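You operate a simulated robot arm through the tools that you are given. There is no shell and no other tool.

You run a simulated robot arm. Do the job below in one go: nothing can be reset, and whatever is moved stays where it is left.

JOB
Glue the small slice on the big one and clamp it till the glue turns amber.
Fine: glue on the middle, yellow brush back, clamp arm swung over the plate, knob backed off after. Set down upright: block brush. A coat counts when it lies all over at full strength: go over it till it gets no stronger.

The check looks at the end state, three seconds after you hand in, the way a careful person would. Anything else that was tipped, shoved, dropped, spilled or broken makes it a failure.

ROBOT AND FRAMES
A 7-joint arm with a two-finger parallel gripper, fixed in place. Base frame: the origin is on the floor under the middle of its stand, x ahead of it, y to its left, z up. Readings come in cm, rad, newtons and seconds.
It reaches about 114.7 cm from its shoulder. Its first joint turns from -2.897 to 2.897 rad. Payload 3.43 kg.
The TCP is the grasp point between the finger pads, 3 cm short of the fingertips. In the tool frame z runs along the fingers and y along their closing line. The gripper opens to 9.4 cm. The fingers are 2.8 cm wide and 1 cm thick; the gripper's body (5 by 9.6 cm) begins 5.5 cm behind the TCP.
Orientation is told as [roll, pitch, yaw] about the base's x, y, z axes, in that order, counted from this pose: with the fingers straight down and closing along the base's y, the tool's x points along the base's -x, its y along +y and its z along -z.

CONTROLS
- The arm moves only by the tool move_arm. Its argument "moves" is a list of rows, each a list of 7 numbers: the shift along the base's x, y, z in cm, then the turn, a rotation vector about the base's x, y, z in rad, then the gripper command, from -1 (fully open) to 1 (shut), values between in proportion. In form: [[tx, ty, tz, wx, wy, wz, gripper], ...]. A call has 1 to 20 rows; each row shifts and turns the commanded pose from where the row before left it. Each row takes 0.2 s and may step no farther than 5 cm and 0.15 rad from the row before; otherwise, or with a gripper value out of range, the whole call is refused. A pose out of reach is approached as far as the arm can. The call stops where the force on the tool passes 60 N (or 10 N more than at its start, if that is more) or the arm is blocked; 0.2 s more then pass. The fingers move at their own pace (about 4.5 cm/s each) and stop on an object; they squeeze with about 22 N. The grip force told is the motor's: it shows also when the fingers shut on nothing. Time passes only in rows, and 0.2 s behind the last, so rows that do not move let the fingers close. It gives the time, the measured TCP pose, the force on the tool (base axes), the opening and the grip force at its end, in the units of the frame above (readings bear some noise), with the torque about the TCP (base axes, N m) and any sound that the robot's microphone picked up.
- Cameras (640 x 400 px; columns grow to the right, rows downward): "scene" is fixed at [22.06, 65.09, 144.62]; the picture's right is [-0.46, -0.89, 0.00], its down [-0.63, 0.33, -0.70] and it looks along [0.62, -0.32, -0.71] (base axes); focal length 370 px, centre (320, 200). "wrist" rides on the gripper at [7.6, 1.4, -10.3] in the tool frame; the picture's right is [-0.18, 0.98, 0.00], its down [-0.75, -0.14, -0.64] and it looks along [-0.63, -0.12, 0.77] (tool axes); focal length 243 px, centre (320, 200). There is no depth. A picture from a camera that has moved, and an enlarged one, comes with that camera's place and axes in the base frame and with its lens.
- camera(camera): a new picture of that camera. No time passes.
- zoom(camera, box): a new picture of the part [left, top, right, bottom] of that camera's present view, enlarged. No time passes.
- sign_off(): hands the job in; it is judged then, once.

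Nothing tells you positions but the pictures and the camera data. Unless the task says otherwise, let go and move clear before handing in.

The tools are called after ">>>" as name(argument=value, ...) on one line, values as JSON. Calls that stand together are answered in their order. move_arm: Moves the arm, as the interface text tells. Its arguments: {"type":"object","properties":{"moves":{"type":"array"}},"required":["moves"]} The other tools are called the same way: camera (camera) takes a picture; zoom (camera, box) takes an enlarged picture of a part of a camera's view; sign_off () hands the job in.

At the start:

```text
time_s: 0.0
eef_pos: [44.23, 31.72, 118.82]
tcp_rot: [0.002, 0.001, 0.001]
force: [-0.2, -0.8, 0.0]
torque: [0.0, -0.01, 0.03]
grip_width: 9.42
finger_force: 0.0
```

scene: 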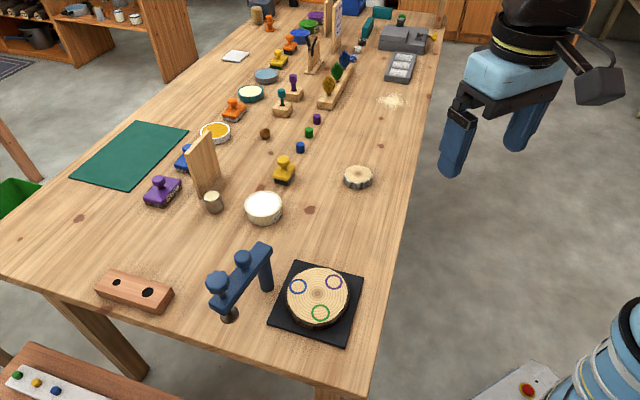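
wrist: 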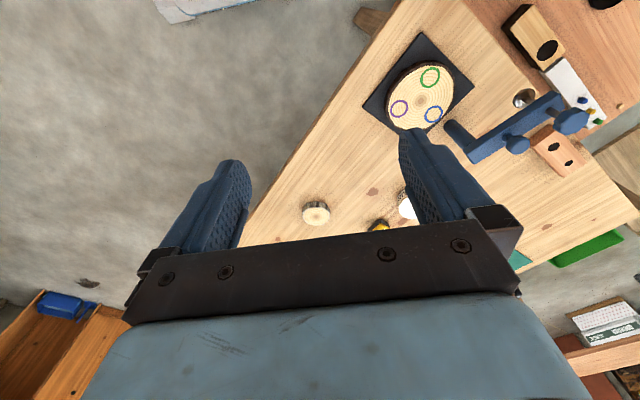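

I see a workbench with a big wood slice on a black plate, a blue clamp beside it, a small slice further along, and many brushes and dishes. First I take close-ups to make out what each thing is.

>>> zoom(camera="scene", box=[180, 220, 400, 357])

>>> zoom(camera="scene", box=[130, 120, 322, 240])

>>> zoom(camera="scene", box=[220, 60, 412, 180])

>>> zoom(camera="scene", box=[240, 0, 448, 130])

>>> zoom(camera="scene", box=[0, 250, 240, 400])

>>> zoom(camera="scene", box=[240, 130, 400, 230])

```text
2.91 times, centred on (290, 288) of scene
camera zoom: at [22.06, 65.09, 144.62], right [-0.46, -0.89, 0.0], down [-0.63, 0.33, -0.7], along [0.62, -0.32, -0.71], focal length 1075 px, centre (407, -58)
```

zoom: 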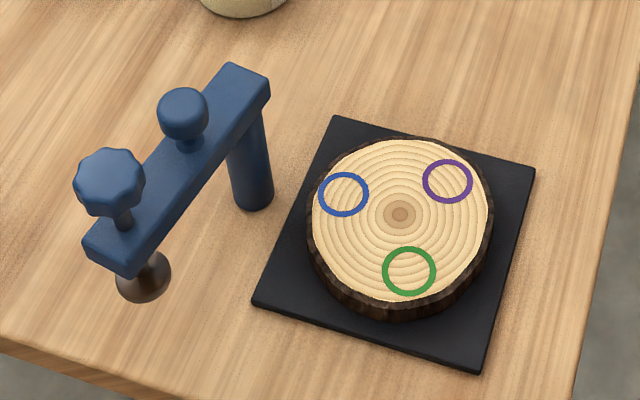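

```text
3.33 times, centred on (226, 180) of scene
camera zoom: at [22.06, 65.09, 144.62], right [-0.46, -0.89, 0.0], down [-0.63, 0.33, -0.7], along [0.62, -0.32, -0.71], focal length 1232 px, centre (633, 267)
```

zoom: 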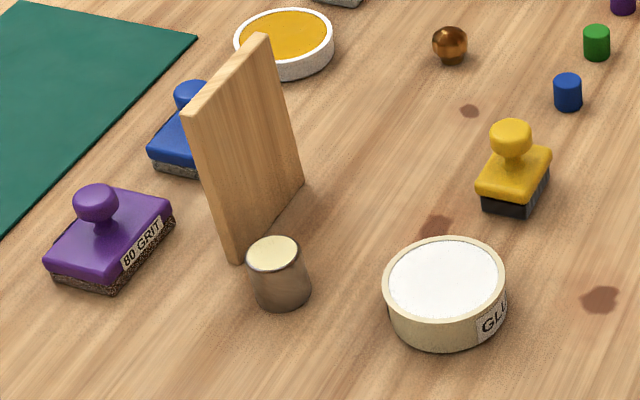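

```text
3.33 times, centred on (316, 120) of scene
camera zoom: at [22.06, 65.09, 144.62], right [-0.46, -0.89, 0.0], down [-0.63, 0.33, -0.7], along [0.62, -0.32, -0.71], focal length 1232 px, centre (333, 467)
```

zoom: 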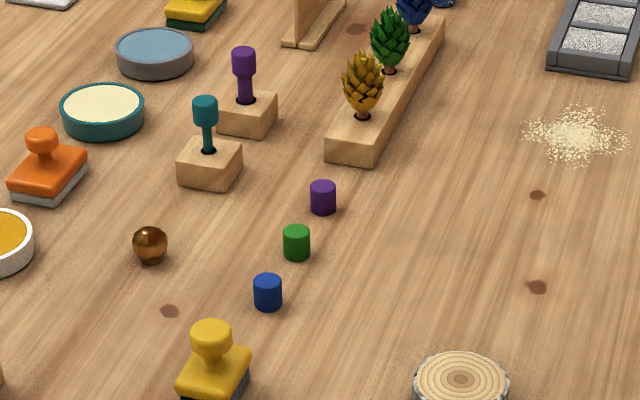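

```text
3.08 times, centred on (344, 65) of scene
camera zoom: at [22.06, 65.09, 144.62], right [-0.46, -0.89, 0.0], down [-0.63, 0.33, -0.7], along [0.62, -0.32, -0.71], focal length 1137 px, centre (246, 615)
```

zoom: 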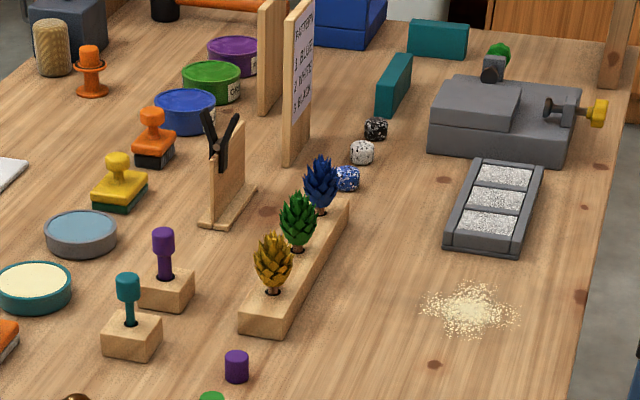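

```text
2.67 times, centred on (120, 325) of scene
camera zoom: at [22.06, 65.09, 144.62], right [-0.46, -0.89, 0.0], down [-0.63, 0.33, -0.7], along [0.62, -0.32, -0.71], focal length 986 px, centre (853, -133)
```

zoom: 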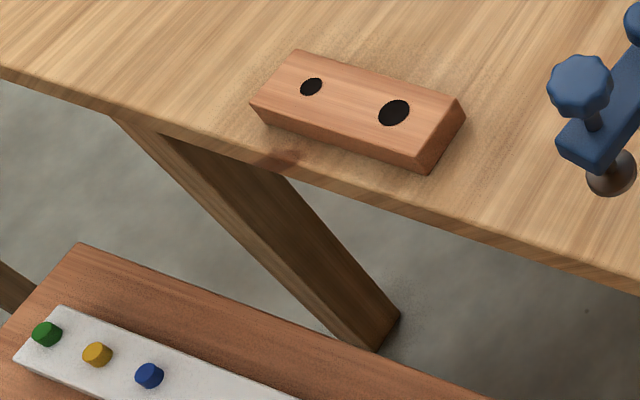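

```text
4.00 times, centred on (320, 180) of scene
camera zoom: at [22.06, 65.09, 144.62], right [-0.46, -0.89, 0.0], down [-0.63, 0.33, -0.7], along [0.62, -0.32, -0.71], focal length 1479 px, centre (320, 280)
```

zoom: 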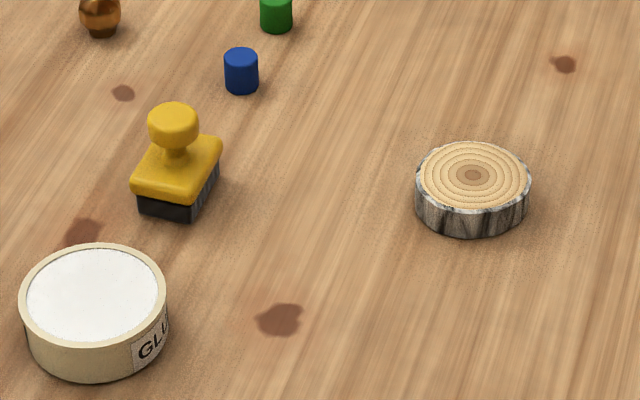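

The bench top is at about z = 77 cm. I take the big slice to be near (54.7, 49, 81.5), the small slice near (81.6, 23.5), the clamp post near (63.6, 56), and the yellow brush and GLUE dish beyond it. I'll move the wrist camera over the clamp for a second view.

>>> move_arm(moves=[[0.26, 4.04, -0.6, 0, 0, 0, -1], [0.26, 4.04, -0.6, 0, 0, 0, -1], [0.26, 4.04, -0.6, 0, 0, 0, -1], [0.26, 4.04, -0.6, 0, 0, 0, -1], [0.26, 4.04, -0.6, 0, 0, 0, -1], [0.26, 4.04, -0.6, 0, 0, 0, -1], [0.26, 4.04, -0.6, 0, 0, 0, -1], [0, 0, 0, 0, 0, 0, -1]])

>>> camera(camera="wrist")

>>> camera(camera="scene")

```text
time_s: 1.8
eef_pos: [44.16, 60.8, 115.04]
tcp_rot: [-0.005, -0.013, 0.003]
force: [-0.3, 0.0, -0.1]
torque: [0.01, 0.02, 0.0]
grip_width: 9.4
finger_force: 0.0
```

```text
taken
camera wrist: at [36.45, 62.26, 125.27], right [0.18, 0.98, 0.0], down [0.75, -0.14, 0.65], along [0.64, -0.12, -0.76], focal length 243 px, centre (320, 200)
```

wrist: 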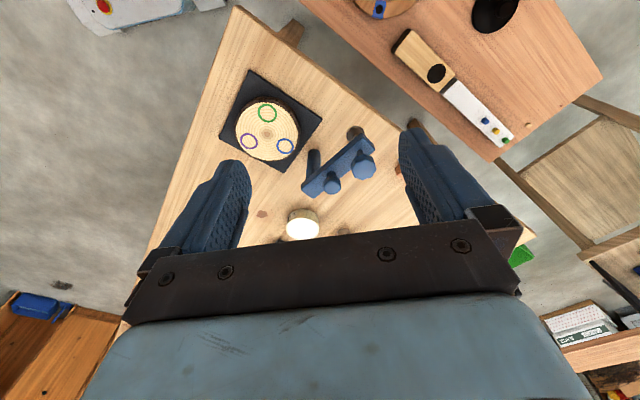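

```text
taken
```

scene: 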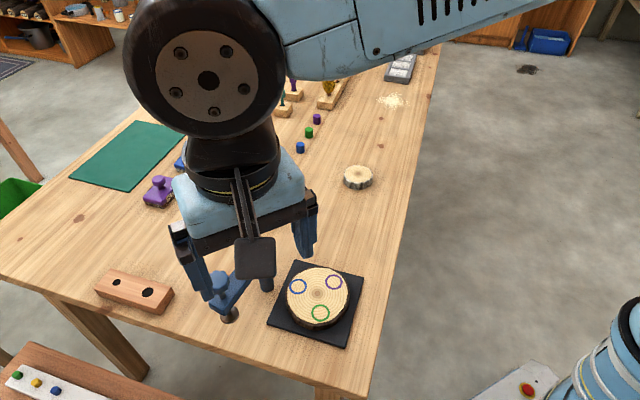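

The clamp and slice are in view. The measured x is a bit short of what I commanded, so I'll wait a moment to see whether it settles, and zoom on the wrist view.

>>> move_arm(moves=[[0, 0, 0, 0, 0, 0, -1], [0, 0, 0, 0, 0, 0, -1], [0, 0, 0, 0, 0, 0, -1]])

>>> zoom(camera="wrist", box=[200, 60, 424, 200])

```text
time_s: 2.6
eef_pos: [44.06, 60.72, 115.11]
tcp_rot: [-0.005, -0.013, 0.001]
force: [0.1, -0.2, 0.5]
torque: [-0.01, -0.02, 0.02]
grip_width: 9.39
finger_force: 0.2
```

```text
2.86 times, centred on (312, 130) of wrist
camera zoom: at [36.43, 62.23, 125.28], right [0.18, 0.98, 0.0], down [0.75, -0.14, 0.65], along [0.64, -0.12, -0.76], focal length 693 px, centre (343, 400)
```

zoom: 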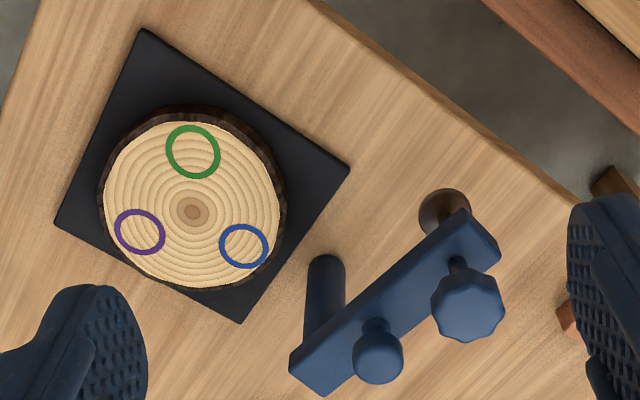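

The offset stays at about 2 cm, so I'll make a small test move to see whether the arm tracks or is near a limit.

>>> move_arm(moves=[[3, 0, 0, 0, 0, 0, -1], [3, 0, 0, 0, 0, 0, -1], [0, 0, 0, 0, 0, 0, -1], [0, 0, 0, 0, 0, 0, -1]])

>>> zoom(camera="wrist", box=[180, 20, 436, 180])

```text
time_s: 3.6
eef_pos: [50.4, 60.84, 115.03]
tcp_rot: [-0.006, -0.011, 0.001]
force: [-0.6, 0.3, 0.2]
torque: [-0.01, -0.02, 0.0]
grip_width: 9.39
finger_force: 0.1
```

```text
2.50 times, centred on (308, 100) of wrist
camera zoom: at [42.66, 62.23, 125.11], right [0.18, 0.98, 0.0], down [0.75, -0.14, 0.65], along [0.64, -0.12, -0.76], focal length 606 px, centre (350, 450)
```

zoom: 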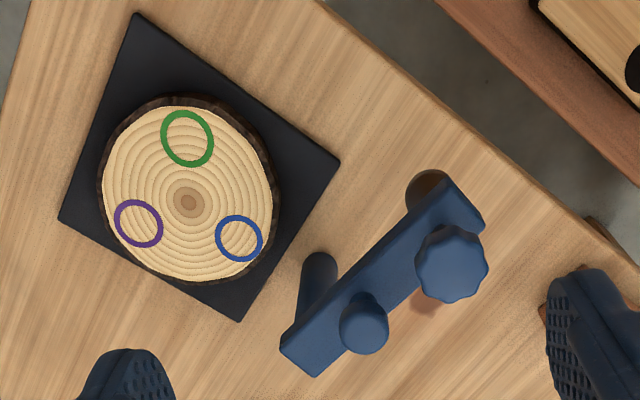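

The arm tracks with a small constant offset, so I'll steer by the measured pose. Next I move to look at the brush, which I put near (92, 40), and the glue dish, near (82.6, 49.5).

>>> move_arm(moves=[[3.43, -2.8, -1.3, 0, 0, 0, -1], [3.43, -2.8, -1.3, 0, 0, 0, -1], [3.43, -2.8, -1.3, 0, 0, 0, -1], [3.43, -2.8, -1.3, 0, 0, 0, -1], [3.43, -2.8, -1.3, 0, 0, 0, -1], [3.43, -2.8, -1.3, 0, 0, 0, -1], [0, 0, 0, 0, 0, 0, -1], [0, 0, 0, 0, 0, 0, -1]])

>>> camera(camera="wrist")

>>> camera(camera="scene")

```text
time_s: 5.4
eef_pos: [70.95, 43.86, 107.06]
tcp_rot: [-0.005, -0.012, -0.002]
force: [0.4, -0.1, 0.3]
torque: [-0.01, 0.01, 0.03]
grip_width: 9.38
finger_force: 0.0
```

```text
taken
camera wrist: at [63.38, 45.38, 117.23], right [0.18, 0.98, 0.0], down [0.75, -0.14, 0.65], along [0.64, -0.12, -0.76], focal length 243 px, centre (320, 200)
```

wrist: 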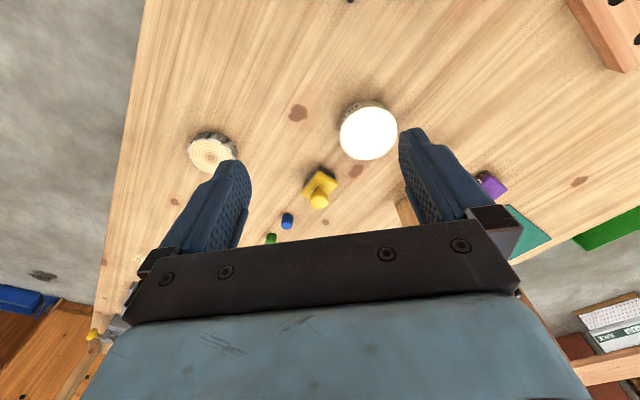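

```text
taken
```

scene: 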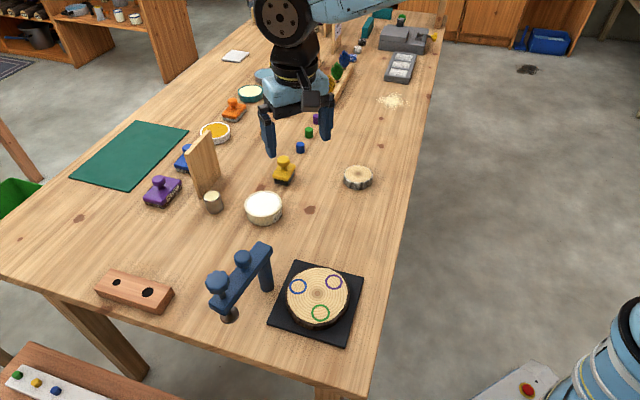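

Brush, dish and small slice are all in view. I'll zoom in for precise pixel positions to triangulate them.

>>> zoom(camera="wrist", box=[250, 90, 410, 190])

>>> zoom(camera="wrist", box=[240, 150, 400, 250])

>>> zoom(camera="scene", box=[235, 145, 315, 195])

>>> zoom(camera="scene", box=[195, 170, 323, 250])

```text
4.00 times, centred on (330, 140) of wrist
camera zoom: at [63.38, 45.38, 117.23], right [0.18, 0.98, 0.0], down [0.75, -0.14, 0.65], along [0.64, -0.12, -0.76], focal length 970 px, centre (280, 440)
```

zoom: 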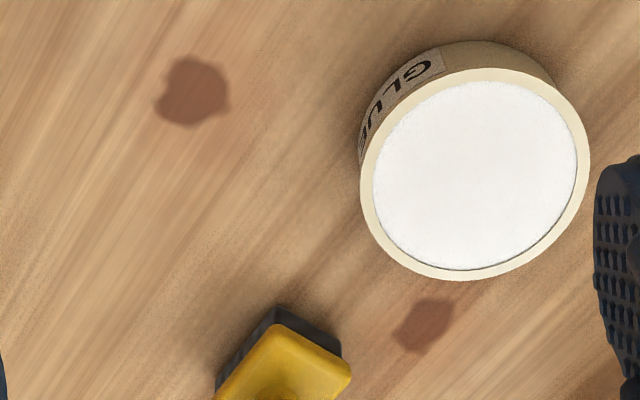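

```text
4.00 times, centred on (320, 200) of wrist
camera zoom: at [63.38, 45.38, 117.23], right [0.18, 0.98, 0.0], down [0.75, -0.14, 0.65], along [0.64, -0.12, -0.76], focal length 970 px, centre (320, 200)
```

zoom: 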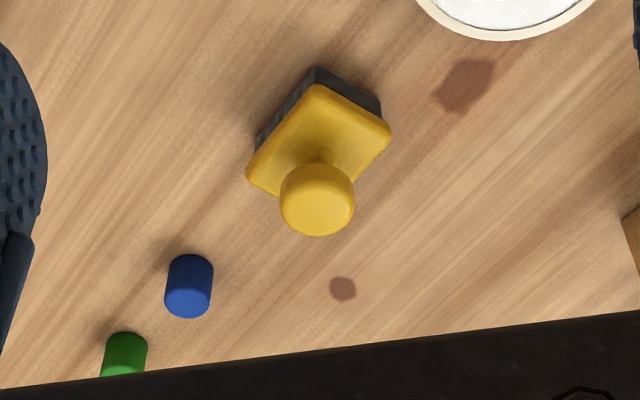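

```text
8.00 times, centred on (275, 170) of scene
camera zoom: at [22.06, 65.09, 144.62], right [-0.46, -0.89, 0.0], down [-0.63, 0.33, -0.7], along [0.62, -0.32, -0.71], focal length 2957 px, centre (680, 440)
```

zoom: 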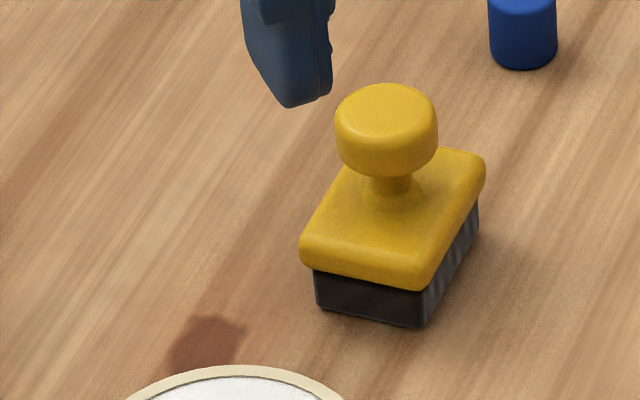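

```text
5.00 times, centred on (259, 210) of scene
camera zoom: at [22.06, 65.09, 144.62], right [-0.46, -0.89, 0.0], down [-0.63, 0.33, -0.7], along [0.62, -0.32, -0.71], focal length 1848 px, centre (625, 150)
```

zoom: 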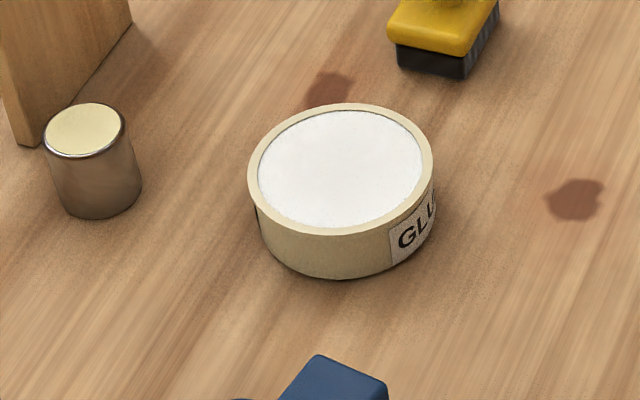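

Triangulation puts the table at z ≈ 80, the brush handle top at (90.4, 40.0, 85.7), the dish rim centre at (80.6, 49.5, 83.3) and the big slice's top centre at (54.1, 49.1, 83.8). Now I move above the yellow brush.

>>> move_arm(moves=[[3.89, -0.76, -1.4, 0, 0, 0, -1], [3.89, -0.76, -1.4, 0, 0, 0, -1], [3.89, -0.76, -1.4, 0, 0, 0, -1], [3.89, -0.76, -1.4, 0, 0, 0, -1], [3.89, -0.76, -1.4, 0, 0, 0, -1], [0, 0, 0, 0, 0, 0, -1], [0, 0, 0, 0, 0, 0, -1]])

>>> camera(camera="wrist")

>>> zoom(camera="scene", box=[220, 80, 380, 180])

```text
time_s: 7.0
eef_pos: [90.13, 39.94, 100.19]
tcp_rot: [-0.006, -0.012, 0.002]
force: [-0.4, -0.1, -0.3]
torque: [0.01, -0.04, 0.01]
grip_width: 9.41
finger_force: 0.1
```

```text
taken
camera wrist: at [82.44, 41.41, 110.34], right [0.18, 0.98, 0.0], down [0.75, -0.14, 0.65], along [0.64, -0.12, -0.76], focal length 243 px, centre (320, 200)
```

wrist: 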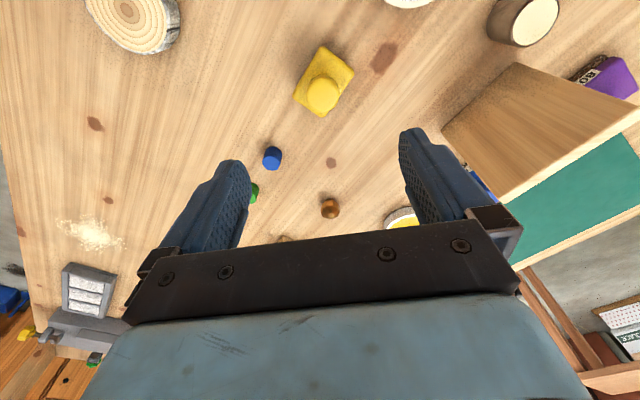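

```text
4.00 times, centred on (300, 130) of scene
camera zoom: at [22.06, 65.09, 144.62], right [-0.46, -0.89, 0.0], down [-0.63, 0.33, -0.7], along [0.62, -0.32, -0.71], focal length 1479 px, centre (400, 480)
```

zoom: 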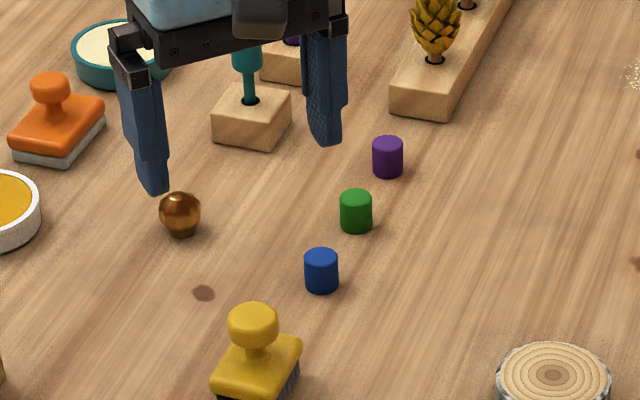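

The predicted handle position matches the picture within a few pixels. I'll zoom once more to refine before going down.

>>> zoom(camera="wrist", box=[280, 40, 376, 100])

>>> zoom(camera="wrist", box=[270, 40, 398, 120])

```text
6.67 times, centred on (328, 70) of wrist
camera zoom: at [82.44, 41.41, 110.34], right [0.18, 0.98, 0.0], down [0.75, -0.14, 0.65], along [0.64, -0.12, -0.76], focal length 1618 px, centre (267, 1067)
```

zoom: 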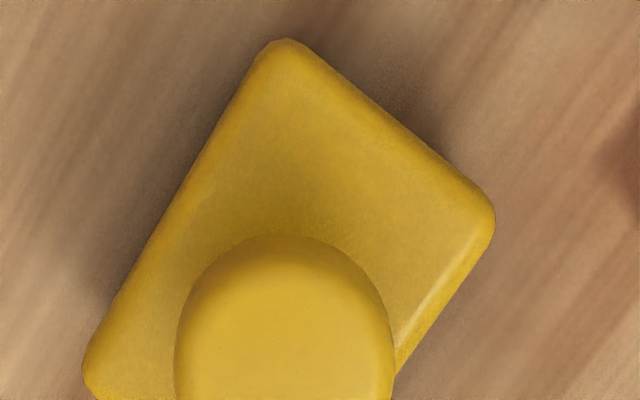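

```text
5.00 times, centred on (334, 80) of wrist
camera zoom: at [82.44, 41.41, 110.34], right [0.18, 0.98, 0.0], down [0.75, -0.14, 0.65], along [0.64, -0.12, -0.76], focal length 1213 px, centre (250, 800)
```

zoom: 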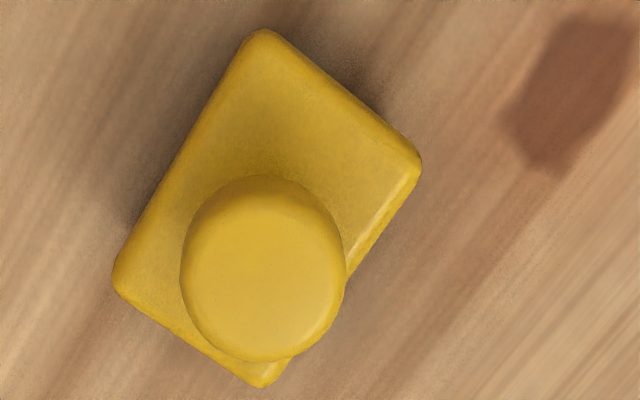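

The handle centre is at about (90.0, 40.2), top z ≈ 85.6, and the block top z ≈ 82.9. I'll descend with open fingers to about 91 and check before the last bit.

>>> move_arm(moves=[[-0.15, 0.2, -3, 0, 0, 0, -1], [0, 0, -3, 0, 0, 0, -1], [0, 0, -3, 0, 0, 0, -1], [0, 0, 0, 0, 0, 0, -1], [0, 0, 0, 0, 0, 0, -1]])

>>> camera(camera="wrist")

>>> zoom(camera="scene", box=[220, 100, 348, 180])

```text
time_s: 8.2
eef_pos: [90.21, 40.13, 91.3]
tcp_rot: [-0.006, -0.013, 0.001]
force: [0.4, 0.2, 0.6]
torque: [-0.03, 0.02, 0.0]
grip_width: 9.41
finger_force: 0.1
```

```text
taken
camera wrist: at [82.52, 41.73, 101.39], right [0.18, 0.98, 0.0], down [0.75, -0.14, 0.65], along [0.64, -0.12, -0.76], focal length 243 px, centre (320, 200)
```

wrist: 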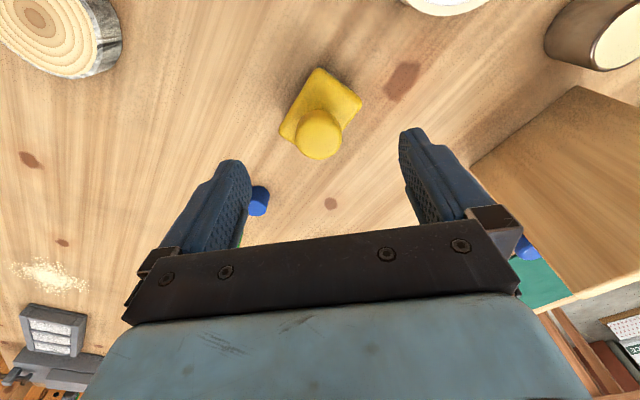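

```text
5.00 times, centred on (284, 140) of scene
camera zoom: at [22.06, 65.09, 144.62], right [-0.46, -0.89, 0.0], down [-0.63, 0.33, -0.7], along [0.62, -0.32, -0.71], focal length 1848 px, centre (500, 500)
```

zoom: 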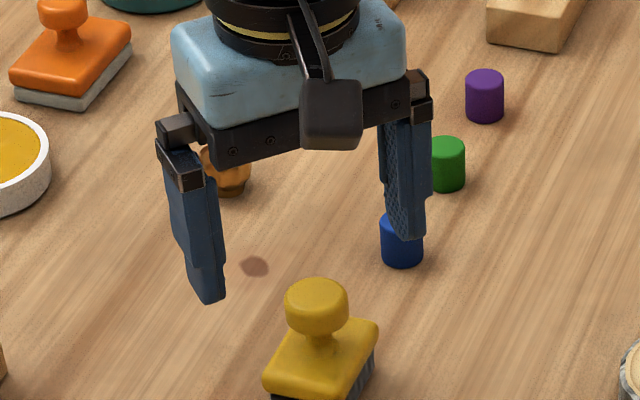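

The gripper is centred over the handle. I'll go down to TCP z ≈ 86.4 and close.

>>> move_arm(moves=[[0, 0, -2, 0, 0, 0, -1], [0, 0, -2, 0, 0, 0, -1], [0, 0, -0.8, 0, 0, 0, -1], [0, 0, 0, 0, 0, 0, -1], [0, 0, 0, 0, 0, 0, -1]])

>>> camera(camera="wrist")

>>> zoom(camera="scene", box=[220, 110, 348, 190])

```text
time_s: 9.4
eef_pos: [90.29, 40.36, 86.33]
tcp_rot: [-0.006, -0.011, 0.002]
force: [0.4, 0.8, 1.0]
torque: [-0.01, 0.02, -0.02]
grip_width: 9.38
finger_force: 0.0
```

```text
taken
camera wrist: at [82.54, 41.86, 96.48], right [0.18, 0.98, 0.0], down [0.75, -0.14, 0.65], along [0.64, -0.12, -0.76], focal length 243 px, centre (320, 200)
```

wrist: 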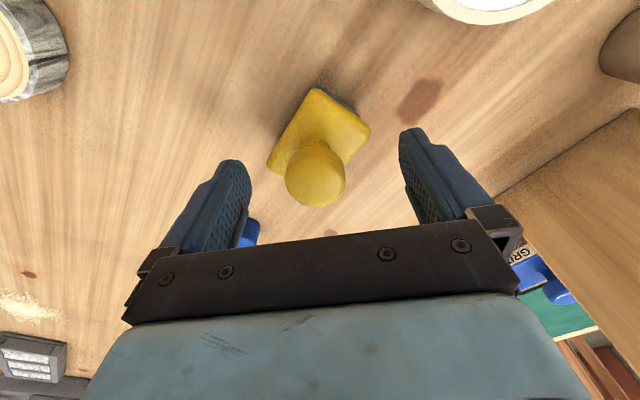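

```text
5.00 times, centred on (284, 150) of scene
camera zoom: at [22.06, 65.09, 144.62], right [-0.46, -0.89, 0.0], down [-0.63, 0.33, -0.7], along [0.62, -0.32, -0.71], focal length 1848 px, centre (500, 450)
```

zoom: 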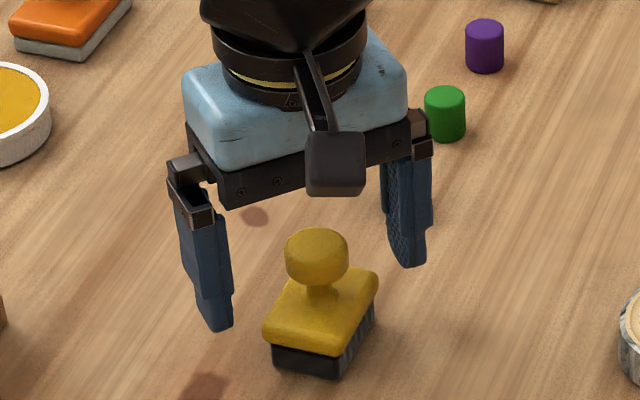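

Fingers straddle the handle, about 0.2 cm off in y. I'll correct that and close.

>>> move_arm(moves=[[0, -0.2, 0, 0, 0, 0, -1], [0, 0, 0, 0, 0, 0, -0.3], [0, 0, 0, 0, 0, 0, 0], [0, 0, 0, 0, 0, 0, 1], [0, 0, 0, 0, 0, 0, 1], [0, 0, 0, 0, 0, 0, 1], [0, 0, 0, 0, 0, 0, 1]])

>>> camera(camera="wrist")

>>> zoom(camera="scene", box=[220, 110, 348, 190])

```text
time_s: 11.0
eef_pos: [90.12, 40.22, 86.44]
tcp_rot: [-0.006, -0.011, 0.001]
force: [0.2, 0.9, -0.3]
torque: [0.07, 0.0, 0.01]
grip_width: 3.12
finger_force: 21.8
```

```text
taken
camera wrist: at [82.57, 41.67, 96.53], right [0.18, 0.98, 0.0], down [0.75, -0.14, 0.65], along [0.64, -0.12, -0.76], focal length 243 px, centre (320, 200)
```

wrist: 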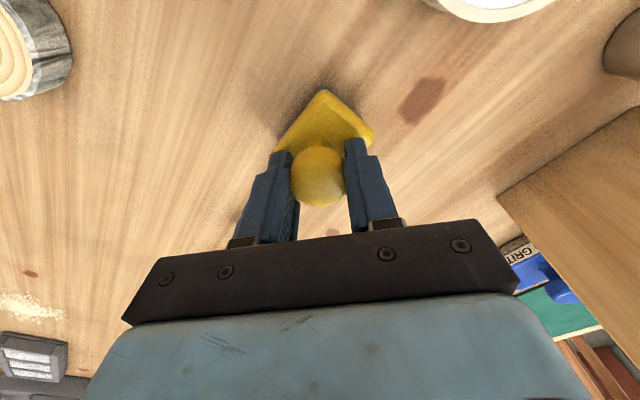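

```text
5.00 times, centred on (284, 150) of scene
camera zoom: at [22.06, 65.09, 144.62], right [-0.46, -0.89, 0.0], down [-0.63, 0.33, -0.7], along [0.62, -0.32, -0.71], focal length 1848 px, centre (500, 450)
```

zoom: 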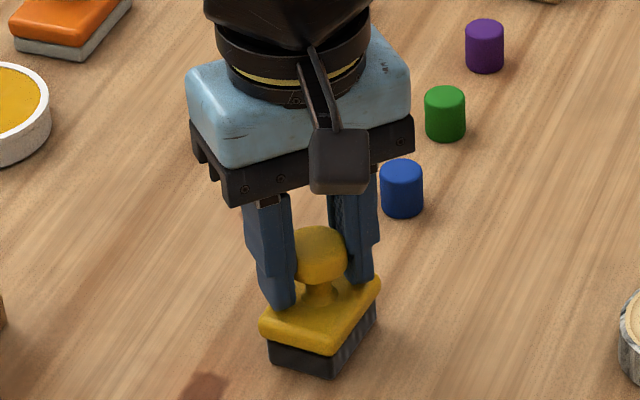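

The handle is gripped (3.1 cm). I note the return pose as TCP (90.2, 40.2, 86.4), then lift and carry the brush over the glue dish.

>>> move_arm(moves=[[0, 0, 2, 0, 0, 0, 1], [0, 0, 3, 0, 0, 0, 1], [0, 0, 3, 0, 0, 0, 1], [0, 0, 0, 0, 0, 0, 1], [-2.4, 2.33, 0, 0, 0, 0, 1], [-2.4, 2.33, 0, 0, 0, 0, 1], [-2.4, 2.33, 0, 0, 0, 0, 1], [-2.3, 2.33, 0, 0, 0, 0, 1], [0, 0, 0, 0, 0, 0, 1], [0, 0, 0, 0, 0, 0, 1]])

>>> camera(camera="wrist")

>>> zoom(camera="scene", box=[190, 130, 350, 230])

```text
time_s: 13.2
eef_pos: [80.63, 49.41, 94.01]
tcp_rot: [-0.005, -0.011, 0.002]
force: [0.6, -0.7, -0.7]
torque: [-0.02, -0.01, -0.02]
grip_width: 3.11
finger_force: 22.4
```

```text
taken
camera wrist: at [73.04, 50.9, 104.13], right [0.18, 0.98, 0.0], down [0.75, -0.14, 0.65], along [0.64, -0.12, -0.76], focal length 243 px, centre (320, 200)
```

wrist: 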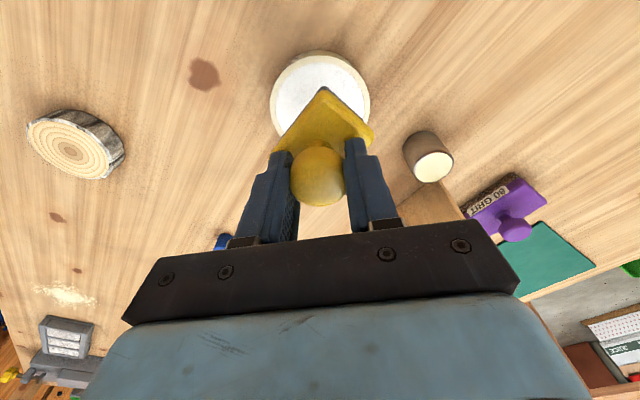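

```text
4.00 times, centred on (270, 180) of scene
camera zoom: at [22.06, 65.09, 144.62], right [-0.46, -0.89, 0.0], down [-0.63, 0.33, -0.7], along [0.62, -0.32, -0.71], focal length 1479 px, centre (520, 280)
```

zoom: 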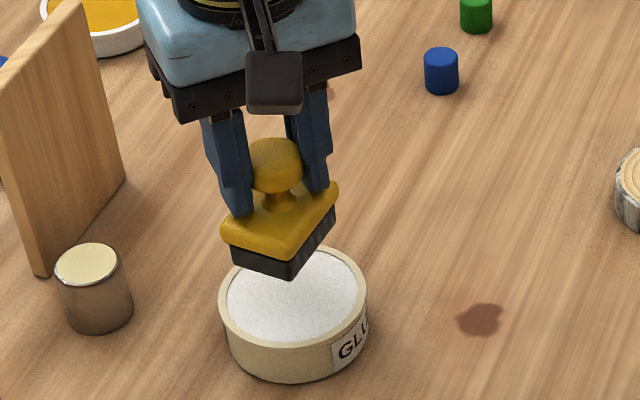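

The brush sits centred over the dish (about (80.7, 49.5)). I'll lower it to just above the glue and look.

>>> move_arm(moves=[[0.1, 0.05, -2, 0, 0, 0, 1], [0, 0, -2, 0, 0, 0, 1], [0, 0, 0, 0, 0, 0, 1], [0, 0, 0, 0, 0, 0, 1]])

>>> zoom(camera="scene", box=[210, 150, 322, 220])

>>> zoom(camera="wrist", box=[230, 50, 422, 170])

```text
time_s: 14.2
eef_pos: [80.68, 49.31, 90.3]
tcp_rot: [-0.005, -0.013, 0.002]
force: [0.4, 0.4, -0.4]
torque: [0.04, 0.01, 0.0]
grip_width: 3.09
finger_force: 21.8
```

```text
5.71 times, centred on (266, 185) of scene
camera zoom: at [22.06, 65.09, 144.62], right [-0.46, -0.89, 0.0], down [-0.63, 0.33, -0.7], along [0.62, -0.32, -0.71], focal length 2112 px, centre (629, 286)
```

zoom: 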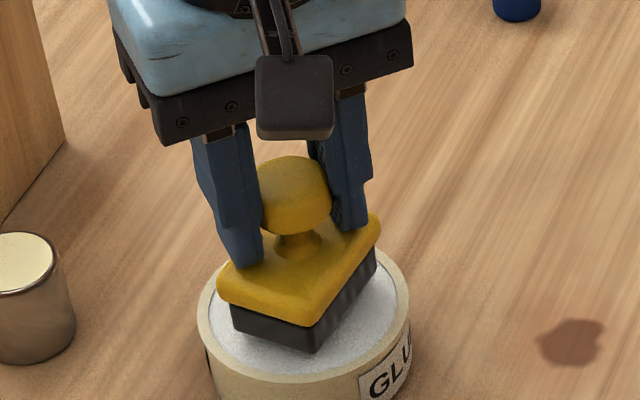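

```text
3.33 times, centred on (326, 110) of wrist
camera zoom: at [73.01, 50.8, 100.42], right [0.18, 0.98, 0.0], down [0.75, -0.14, 0.65], along [0.64, -0.12, -0.76], focal length 809 px, centre (300, 500)
```

zoom: 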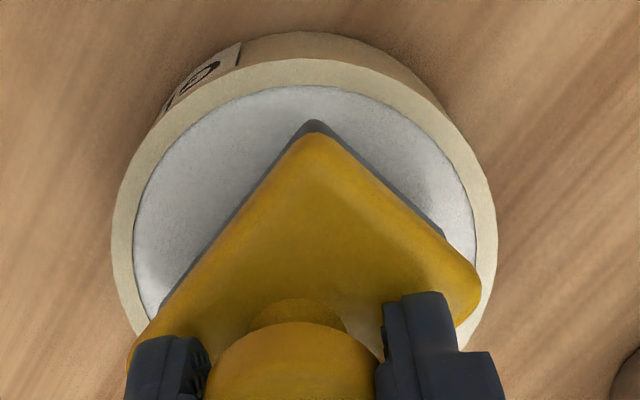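

The brush is slightly toward −x in the dish. I'll shift about 0.3 cm and lower in small steps into the glue.

>>> move_arm(moves=[[0.3, -0.05, -0.3, 0, 0, 0, 1], [0, 0, -0.4, 0, 0, 0, 1], [0, 0, -0.4, 0, 0, 0, 1], [0, 0, -0.3, 0, 0, 0, 1], [0, 0, 0, 0, 0, 0, 1], [0, 0, 0, 0, 0, 0, 1]])

>>> zoom(camera="scene", box=[210, 150, 322, 220])

>>> zoom(camera="wrist", box=[230, 50, 422, 170])

```text
time_s: 15.6
eef_pos: [80.06, 50.12, 90.0]
tcp_rot: [-0.005, -0.029, 0.003]
force: [0.7, -1.3, -0.5]
torque: [0.09, 0.08, 0.0]
grip_width: 3.1
finger_force: 22.0
stopped in row 6: the force on the tool passed its limit at 60 N (the readings are from after the stop); the commanded pose is now the measured one
```

```text
5.71 times, centred on (266, 185) of scene
camera zoom: at [22.06, 65.09, 144.62], right [-0.46, -0.89, 0.0], down [-0.63, 0.33, -0.7], along [0.62, -0.32, -0.71], focal length 2112 px, centre (629, 286)
```

zoom: 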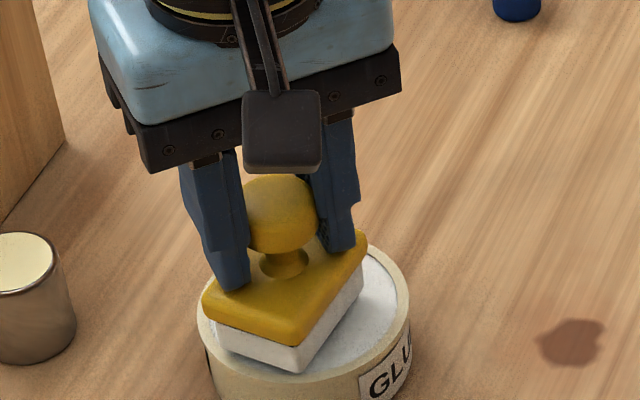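

```text
3.33 times, centred on (326, 110) of wrist
camera zoom: at [72.21, 51.6, 99.97], right [0.18, 0.98, 0.0], down [0.73, -0.13, 0.67], along [0.65, -0.12, -0.75], focal length 809 px, centre (300, 500)
```

zoom: 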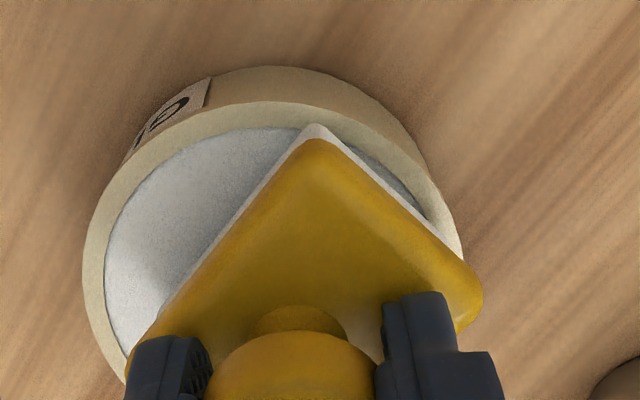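

The bristles are now white with glue; the contact was stiff and the arm stopped and rebounded, with the dish still in place. I'll lift straight up and check the brush.

>>> move_arm(moves=[[0, 0, 2, 0, 0, 0, 1], [0, 0, 3, 0, 0, 0, 1], [0, 0, 2, 0, 0, 0, 1], [0, 0, 0, 0, 0, 0, 1], [0, 0, 0, 0, 0, 0, 1]])

>>> camera(camera="scene")

>>> zoom(camera="scene", box=[190, 130, 350, 230])

>>> camera(camera="wrist")

```text
time_s: 16.8
eef_pos: [79.97, 50.12, 97.02]
tcp_rot: [-0.007, -0.031, 0.005]
force: [0.1, 0.5, -1.0]
torque: [0.02, 0.0, -0.01]
grip_width: 3.1
finger_force: 21.9
```

```text
taken
```

scene: 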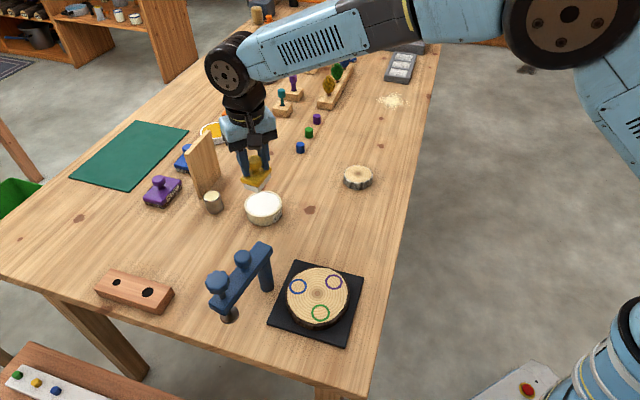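

```text
4.00 times, centred on (270, 180) of scene
camera zoom: at [22.06, 65.09, 144.62], right [-0.46, -0.89, 0.0], down [-0.63, 0.33, -0.7], along [0.62, -0.32, -0.71], focal length 1479 px, centre (520, 280)
```

zoom: 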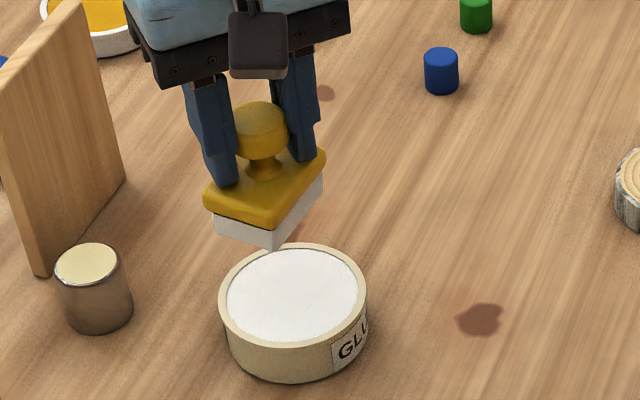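

```text
taken
camera wrist: at [72.14, 51.59, 106.94], right [0.18, 0.98, 0.0], down [0.73, -0.13, 0.67], along [0.65, -0.12, -0.75], focal length 243 px, centre (320, 200)
```

wrist: 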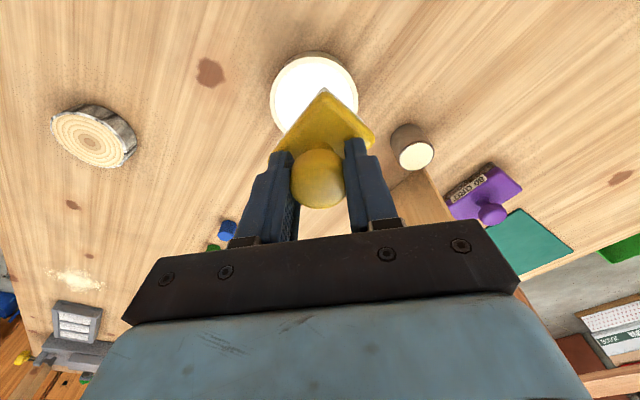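

The brush is loaded and upright and the dish is undisturbed. I now carry it over to the centre of the big slice, correcting the small pitch drift.

>>> move_arm(moves=[[-4.3, -0.2, 0, 0, 0.01, 0, 1], [-4.3, -0.2, 0, 0, 0.01, 0, 1], [-4.3, -0.2, 0, 0, 0, 0, 1], [-4.3, -0.2, 0, 0, 0, 0, 1], [-4.3, -0.2, 0, 0, 0, 0, 1], [-4.3, -0.1, 0, 0, 0, 0, 1], [0, 0, 0, 0, 0, 0, 1], [0, 0, 0, 0, 0, 0, 1]])

>>> zoom(camera="scene", box=[200, 200, 424, 340])

>>> camera(camera="wrist")

```text
time_s: 18.6
eef_pos: [54.0, 48.99, 97.06]
tcp_rot: [-0.007, -0.011, 0.004]
force: [0.5, 0.2, -0.2]
torque: [0.01, 0.0, 0.01]
grip_width: 3.1
finger_force: 22.2
```

```text
2.86 times, centred on (312, 270) of scene
camera zoom: at [22.06, 65.09, 144.62], right [-0.46, -0.89, 0.0], down [-0.63, 0.33, -0.7], along [0.62, -0.32, -0.71], focal length 1056 px, centre (343, 0)
```

zoom: 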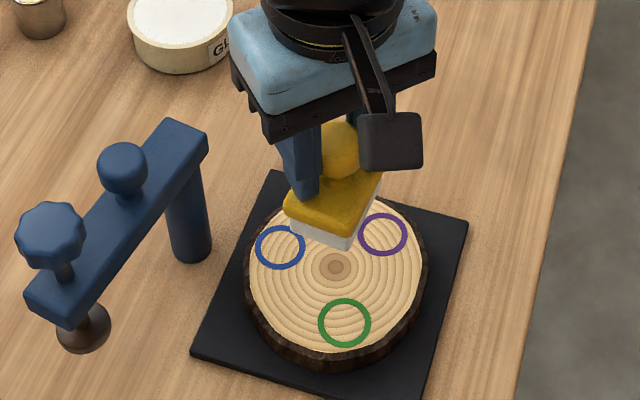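

```text
taken
camera wrist: at [46.37, 50.47, 107.22], right [0.18, 0.98, 0.0], down [0.75, -0.13, 0.65], along [0.64, -0.12, -0.76], focal length 243 px, centre (320, 200)
```

wrist: 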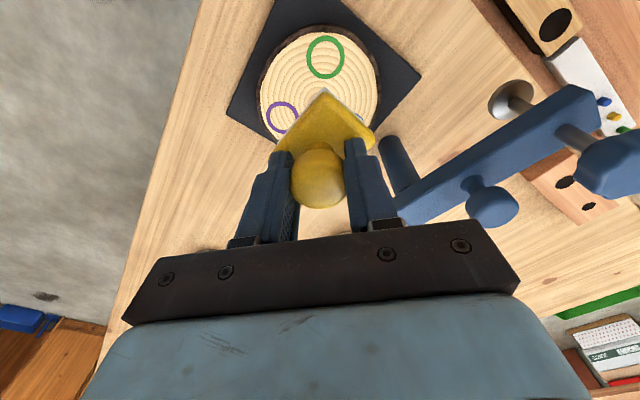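

The brush is above the centre of the slice. I lower it to just above the surface, then go in small steps watching the force.

>>> move_arm(moves=[[0, 0, -2, 0, 0, 0, 1], [0, 0, -2, 0, 0, 0, 1], [0, 0, -1.3, 0, 0, 0, 1], [0, 0, 0, 0, 0, 0, 1], [0, 0, 0, 0, 0, 0, 1]])

>>> zoom(camera="scene", box=[250, 230, 378, 310])

>>> zoom(camera="wrist", box=[230, 20, 422, 140])

```text
time_s: 19.8
eef_pos: [54.08, 48.92, 91.62]
tcp_rot: [-0.006, -0.011, 0.003]
force: [0.2, -0.7, 0.1]
torque: [0.01, 0.02, 0.02]
grip_width: 3.11
finger_force: 22.1
```

```text
5.00 times, centred on (314, 270) of scene
camera zoom: at [22.06, 65.09, 144.62], right [-0.46, -0.89, 0.0], down [-0.63, 0.33, -0.7], along [0.62, -0.32, -0.71], focal length 1848 px, centre (350, -150)
```

zoom: 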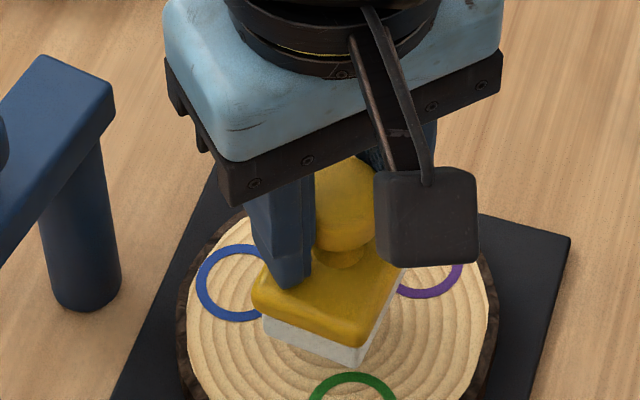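

```text
3.33 times, centred on (326, 80) of wrist
camera zoom: at [46.49, 50.42, 101.85], right [0.18, 0.98, 0.0], down [0.75, -0.13, 0.65], along [0.64, -0.12, -0.76], focal length 809 px, centre (300, 600)
```

zoom: 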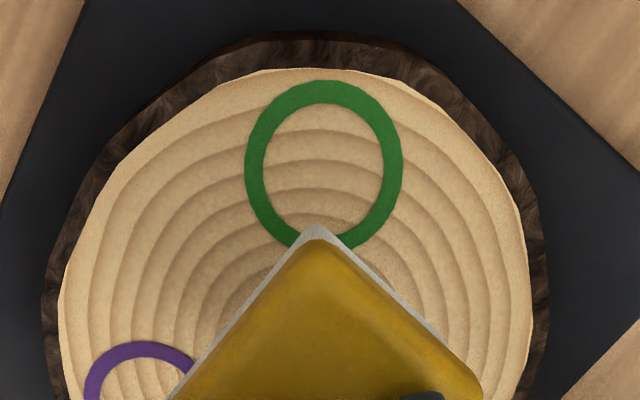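

Still about a centimetre above the surface. I step down gently.

>>> move_arm(moves=[[0, 0, -0.3, 0, 0, 0, 1], [0, 0, -0.3, 0, 0, 0, 1], [0, 0, 0, 0, 0, 0, 1]])

>>> move_arm(moves=[[0, 0, -0.25, 0, 0, 0, 1], [0, 0, 0, 0, 0, 0, 1]])

>>> zoom(camera="scene", box=[250, 230, 378, 310])

```text
time_s: 20.6
eef_pos: [54.2, 48.96, 91.06]
tcp_rot: [-0.006, -0.01, 0.002]
force: [0.1, -0.3, -0.6]
torque: [0.01, 0.01, -0.04]
grip_width: 3.12
finger_force: 22.4
```

```text
time_s: 21.2
eef_pos: [54.21, 48.75, 90.9]
tcp_rot: [-0.006, -0.011, 0.003]
force: [0.4, 0.0, -1.1]
torque: [0.0, 0.02, 0.03]
grip_width: 3.11
finger_force: 22.1
```

```text
5.00 times, centred on (314, 270) of scene
camera zoom: at [22.06, 65.09, 144.62], right [-0.46, -0.89, 0.0], down [-0.63, 0.33, -0.7], along [0.62, -0.32, -0.71], focal length 1848 px, centre (350, -150)
```

zoom: 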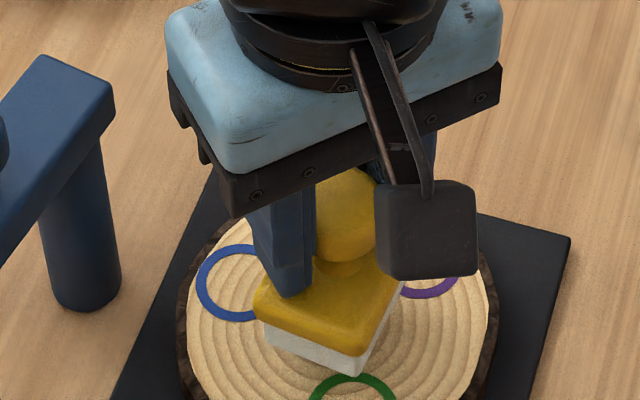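

No contact yet (force about 0). I continue down in 0.2 cm steps.

>>> move_arm(moves=[[0, 0.1, -0.2, 0, 0, 0, 1], [0, 0, 0, 0, 0, 0, 1]])

>>> move_arm(moves=[[0, 0, -0.2, 0, 0, 0, 1], [0, 0, 0, 0, 0, 0, 1]])

>>> move_arm(moves=[[0, 0, -0.15, 0, 0, 0, 1], [0, 0, 0, 0, 0, 0, 1]])

>>> zoom(camera="scene", box=[250, 230, 378, 310])

```text
time_s: 21.8
eef_pos: [54.22, 49.08, 90.83]
tcp_rot: [-0.006, -0.011, 0.004]
force: [0.2, 0.6, -1.5]
torque: [-0.01, 0.0, 0.0]
grip_width: 3.12
finger_force: 21.7
```

```text
time_s: 22.4
eef_pos: [54.14, 49.06, 90.58]
tcp_rot: [-0.008, -0.01, 0.004]
force: [0.6, -0.1, -1.2]
torque: [-0.03, -0.02, -0.01]
grip_width: 3.09
finger_force: 22.5
```

```text
time_s: 23.0
eef_pos: [54.12, 48.83, 90.31]
tcp_rot: [-0.007, -0.009, 0.004]
force: [-0.4, 0.2, -1.1]
torque: [-0.02, -0.01, -0.04]
grip_width: 3.12
finger_force: 22.1
```

```text
5.00 times, centred on (314, 270) of scene
camera zoom: at [22.06, 65.09, 144.62], right [-0.46, -0.89, 0.0], down [-0.63, 0.33, -0.7], along [0.62, -0.32, -0.71], focal length 1848 px, centre (350, -150)
```

zoom: 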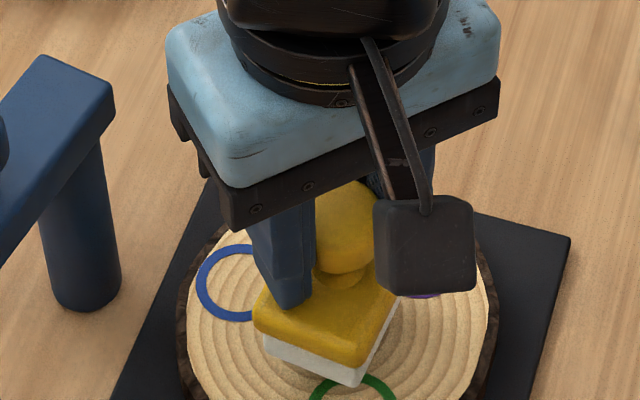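

Still no contact force; continuing down in small steps.

>>> move_arm(moves=[[0, 0.1, -0.2, 0, 0, 0, 1], [0, 0, 0, 0, 0, 0, 1]])

>>> move_arm(moves=[[0, 0, -0.15, 0, 0, 0, 1], [0, 0, 0, 0, 0, 0, 1]])

>>> zoom(camera="wrist", box=[230, 20, 422, 140])

>>> zoom(camera="scene", box=[250, 230, 378, 310])

```text
time_s: 23.6
eef_pos: [54.1, 48.92, 90.11]
tcp_rot: [-0.007, -0.012, 0.004]
force: [0.6, -1.0, -0.2]
torque: [-0.03, -0.02, 0.01]
grip_width: 3.11
finger_force: 21.9
```

```text
time_s: 24.2
eef_pos: [54.31, 49.11, 89.97]
tcp_rot: [-0.006, -0.009, 0.004]
force: [0.9, 0.6, -0.5]
torque: [0.0, -0.01, 0.0]
grip_width: 3.09
finger_force: 21.4
```

```text
3.33 times, centred on (326, 80) of wrist
camera zoom: at [46.6, 50.56, 100.16], right [0.18, 0.98, 0.0], down [0.75, -0.13, 0.65], along [0.64, -0.12, -0.76], focal length 809 px, centre (300, 600)
```

zoom: 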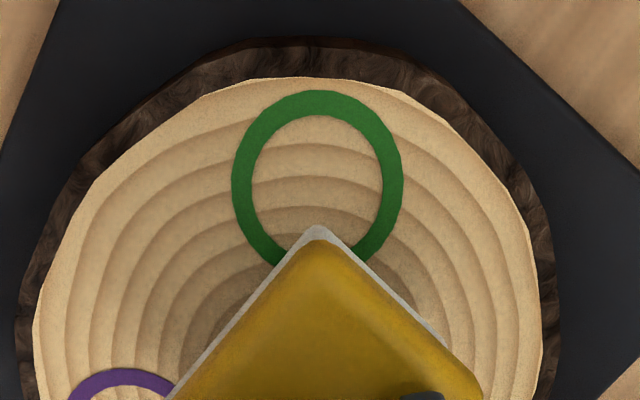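

```text
5.00 times, centred on (314, 270) of scene
camera zoom: at [22.06, 65.09, 144.62], right [-0.46, -0.89, 0.0], down [-0.63, 0.33, -0.7], along [0.62, -0.32, -0.71], focal length 1848 px, centre (350, -150)
```

zoom: 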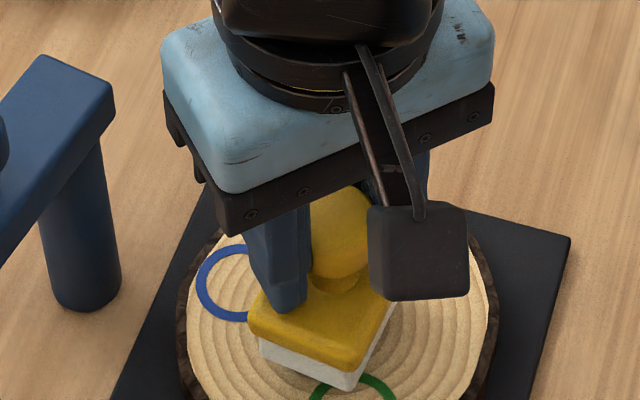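

Almost touching. I continue with small steps until force appears.

>>> move_arm(moves=[[0, 0, -0.15, 0, 0, 0, 1], [0, 0, 0, 0, 0, 0, 1]])

>>> move_arm(moves=[[0, 0, -0.15, 0, 0, 0, 1], [0, 0, 0, 0, 0, 0, 1]])

>>> zoom(camera="scene", box=[250, 230, 378, 310])

```text
time_s: 24.8
eef_pos: [54.25, 49.03, 89.91]
tcp_rot: [-0.005, -0.01, 0.003]
force: [-0.5, -0.5, -0.5]
torque: [0.04, -0.01, -0.01]
grip_width: 3.08
finger_force: 22.1
```

```text
time_s: 25.4
eef_pos: [54.15, 49.07, 89.82]
tcp_rot: [-0.004, -0.01, 0.004]
force: [-0.1, 0.3, -0.6]
torque: [0.02, 0.0, 0.05]
grip_width: 3.11
finger_force: 21.7
```

```text
5.00 times, centred on (314, 270) of scene
camera zoom: at [22.06, 65.09, 144.62], right [-0.46, -0.89, 0.0], down [-0.63, 0.33, -0.7], along [0.62, -0.32, -0.71], focal length 1848 px, centre (350, -150)
```

zoom: 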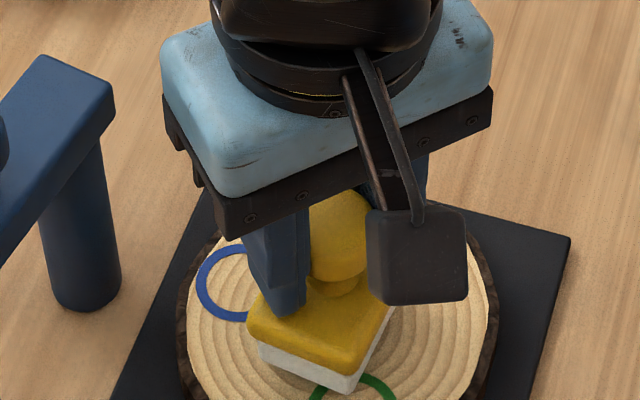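

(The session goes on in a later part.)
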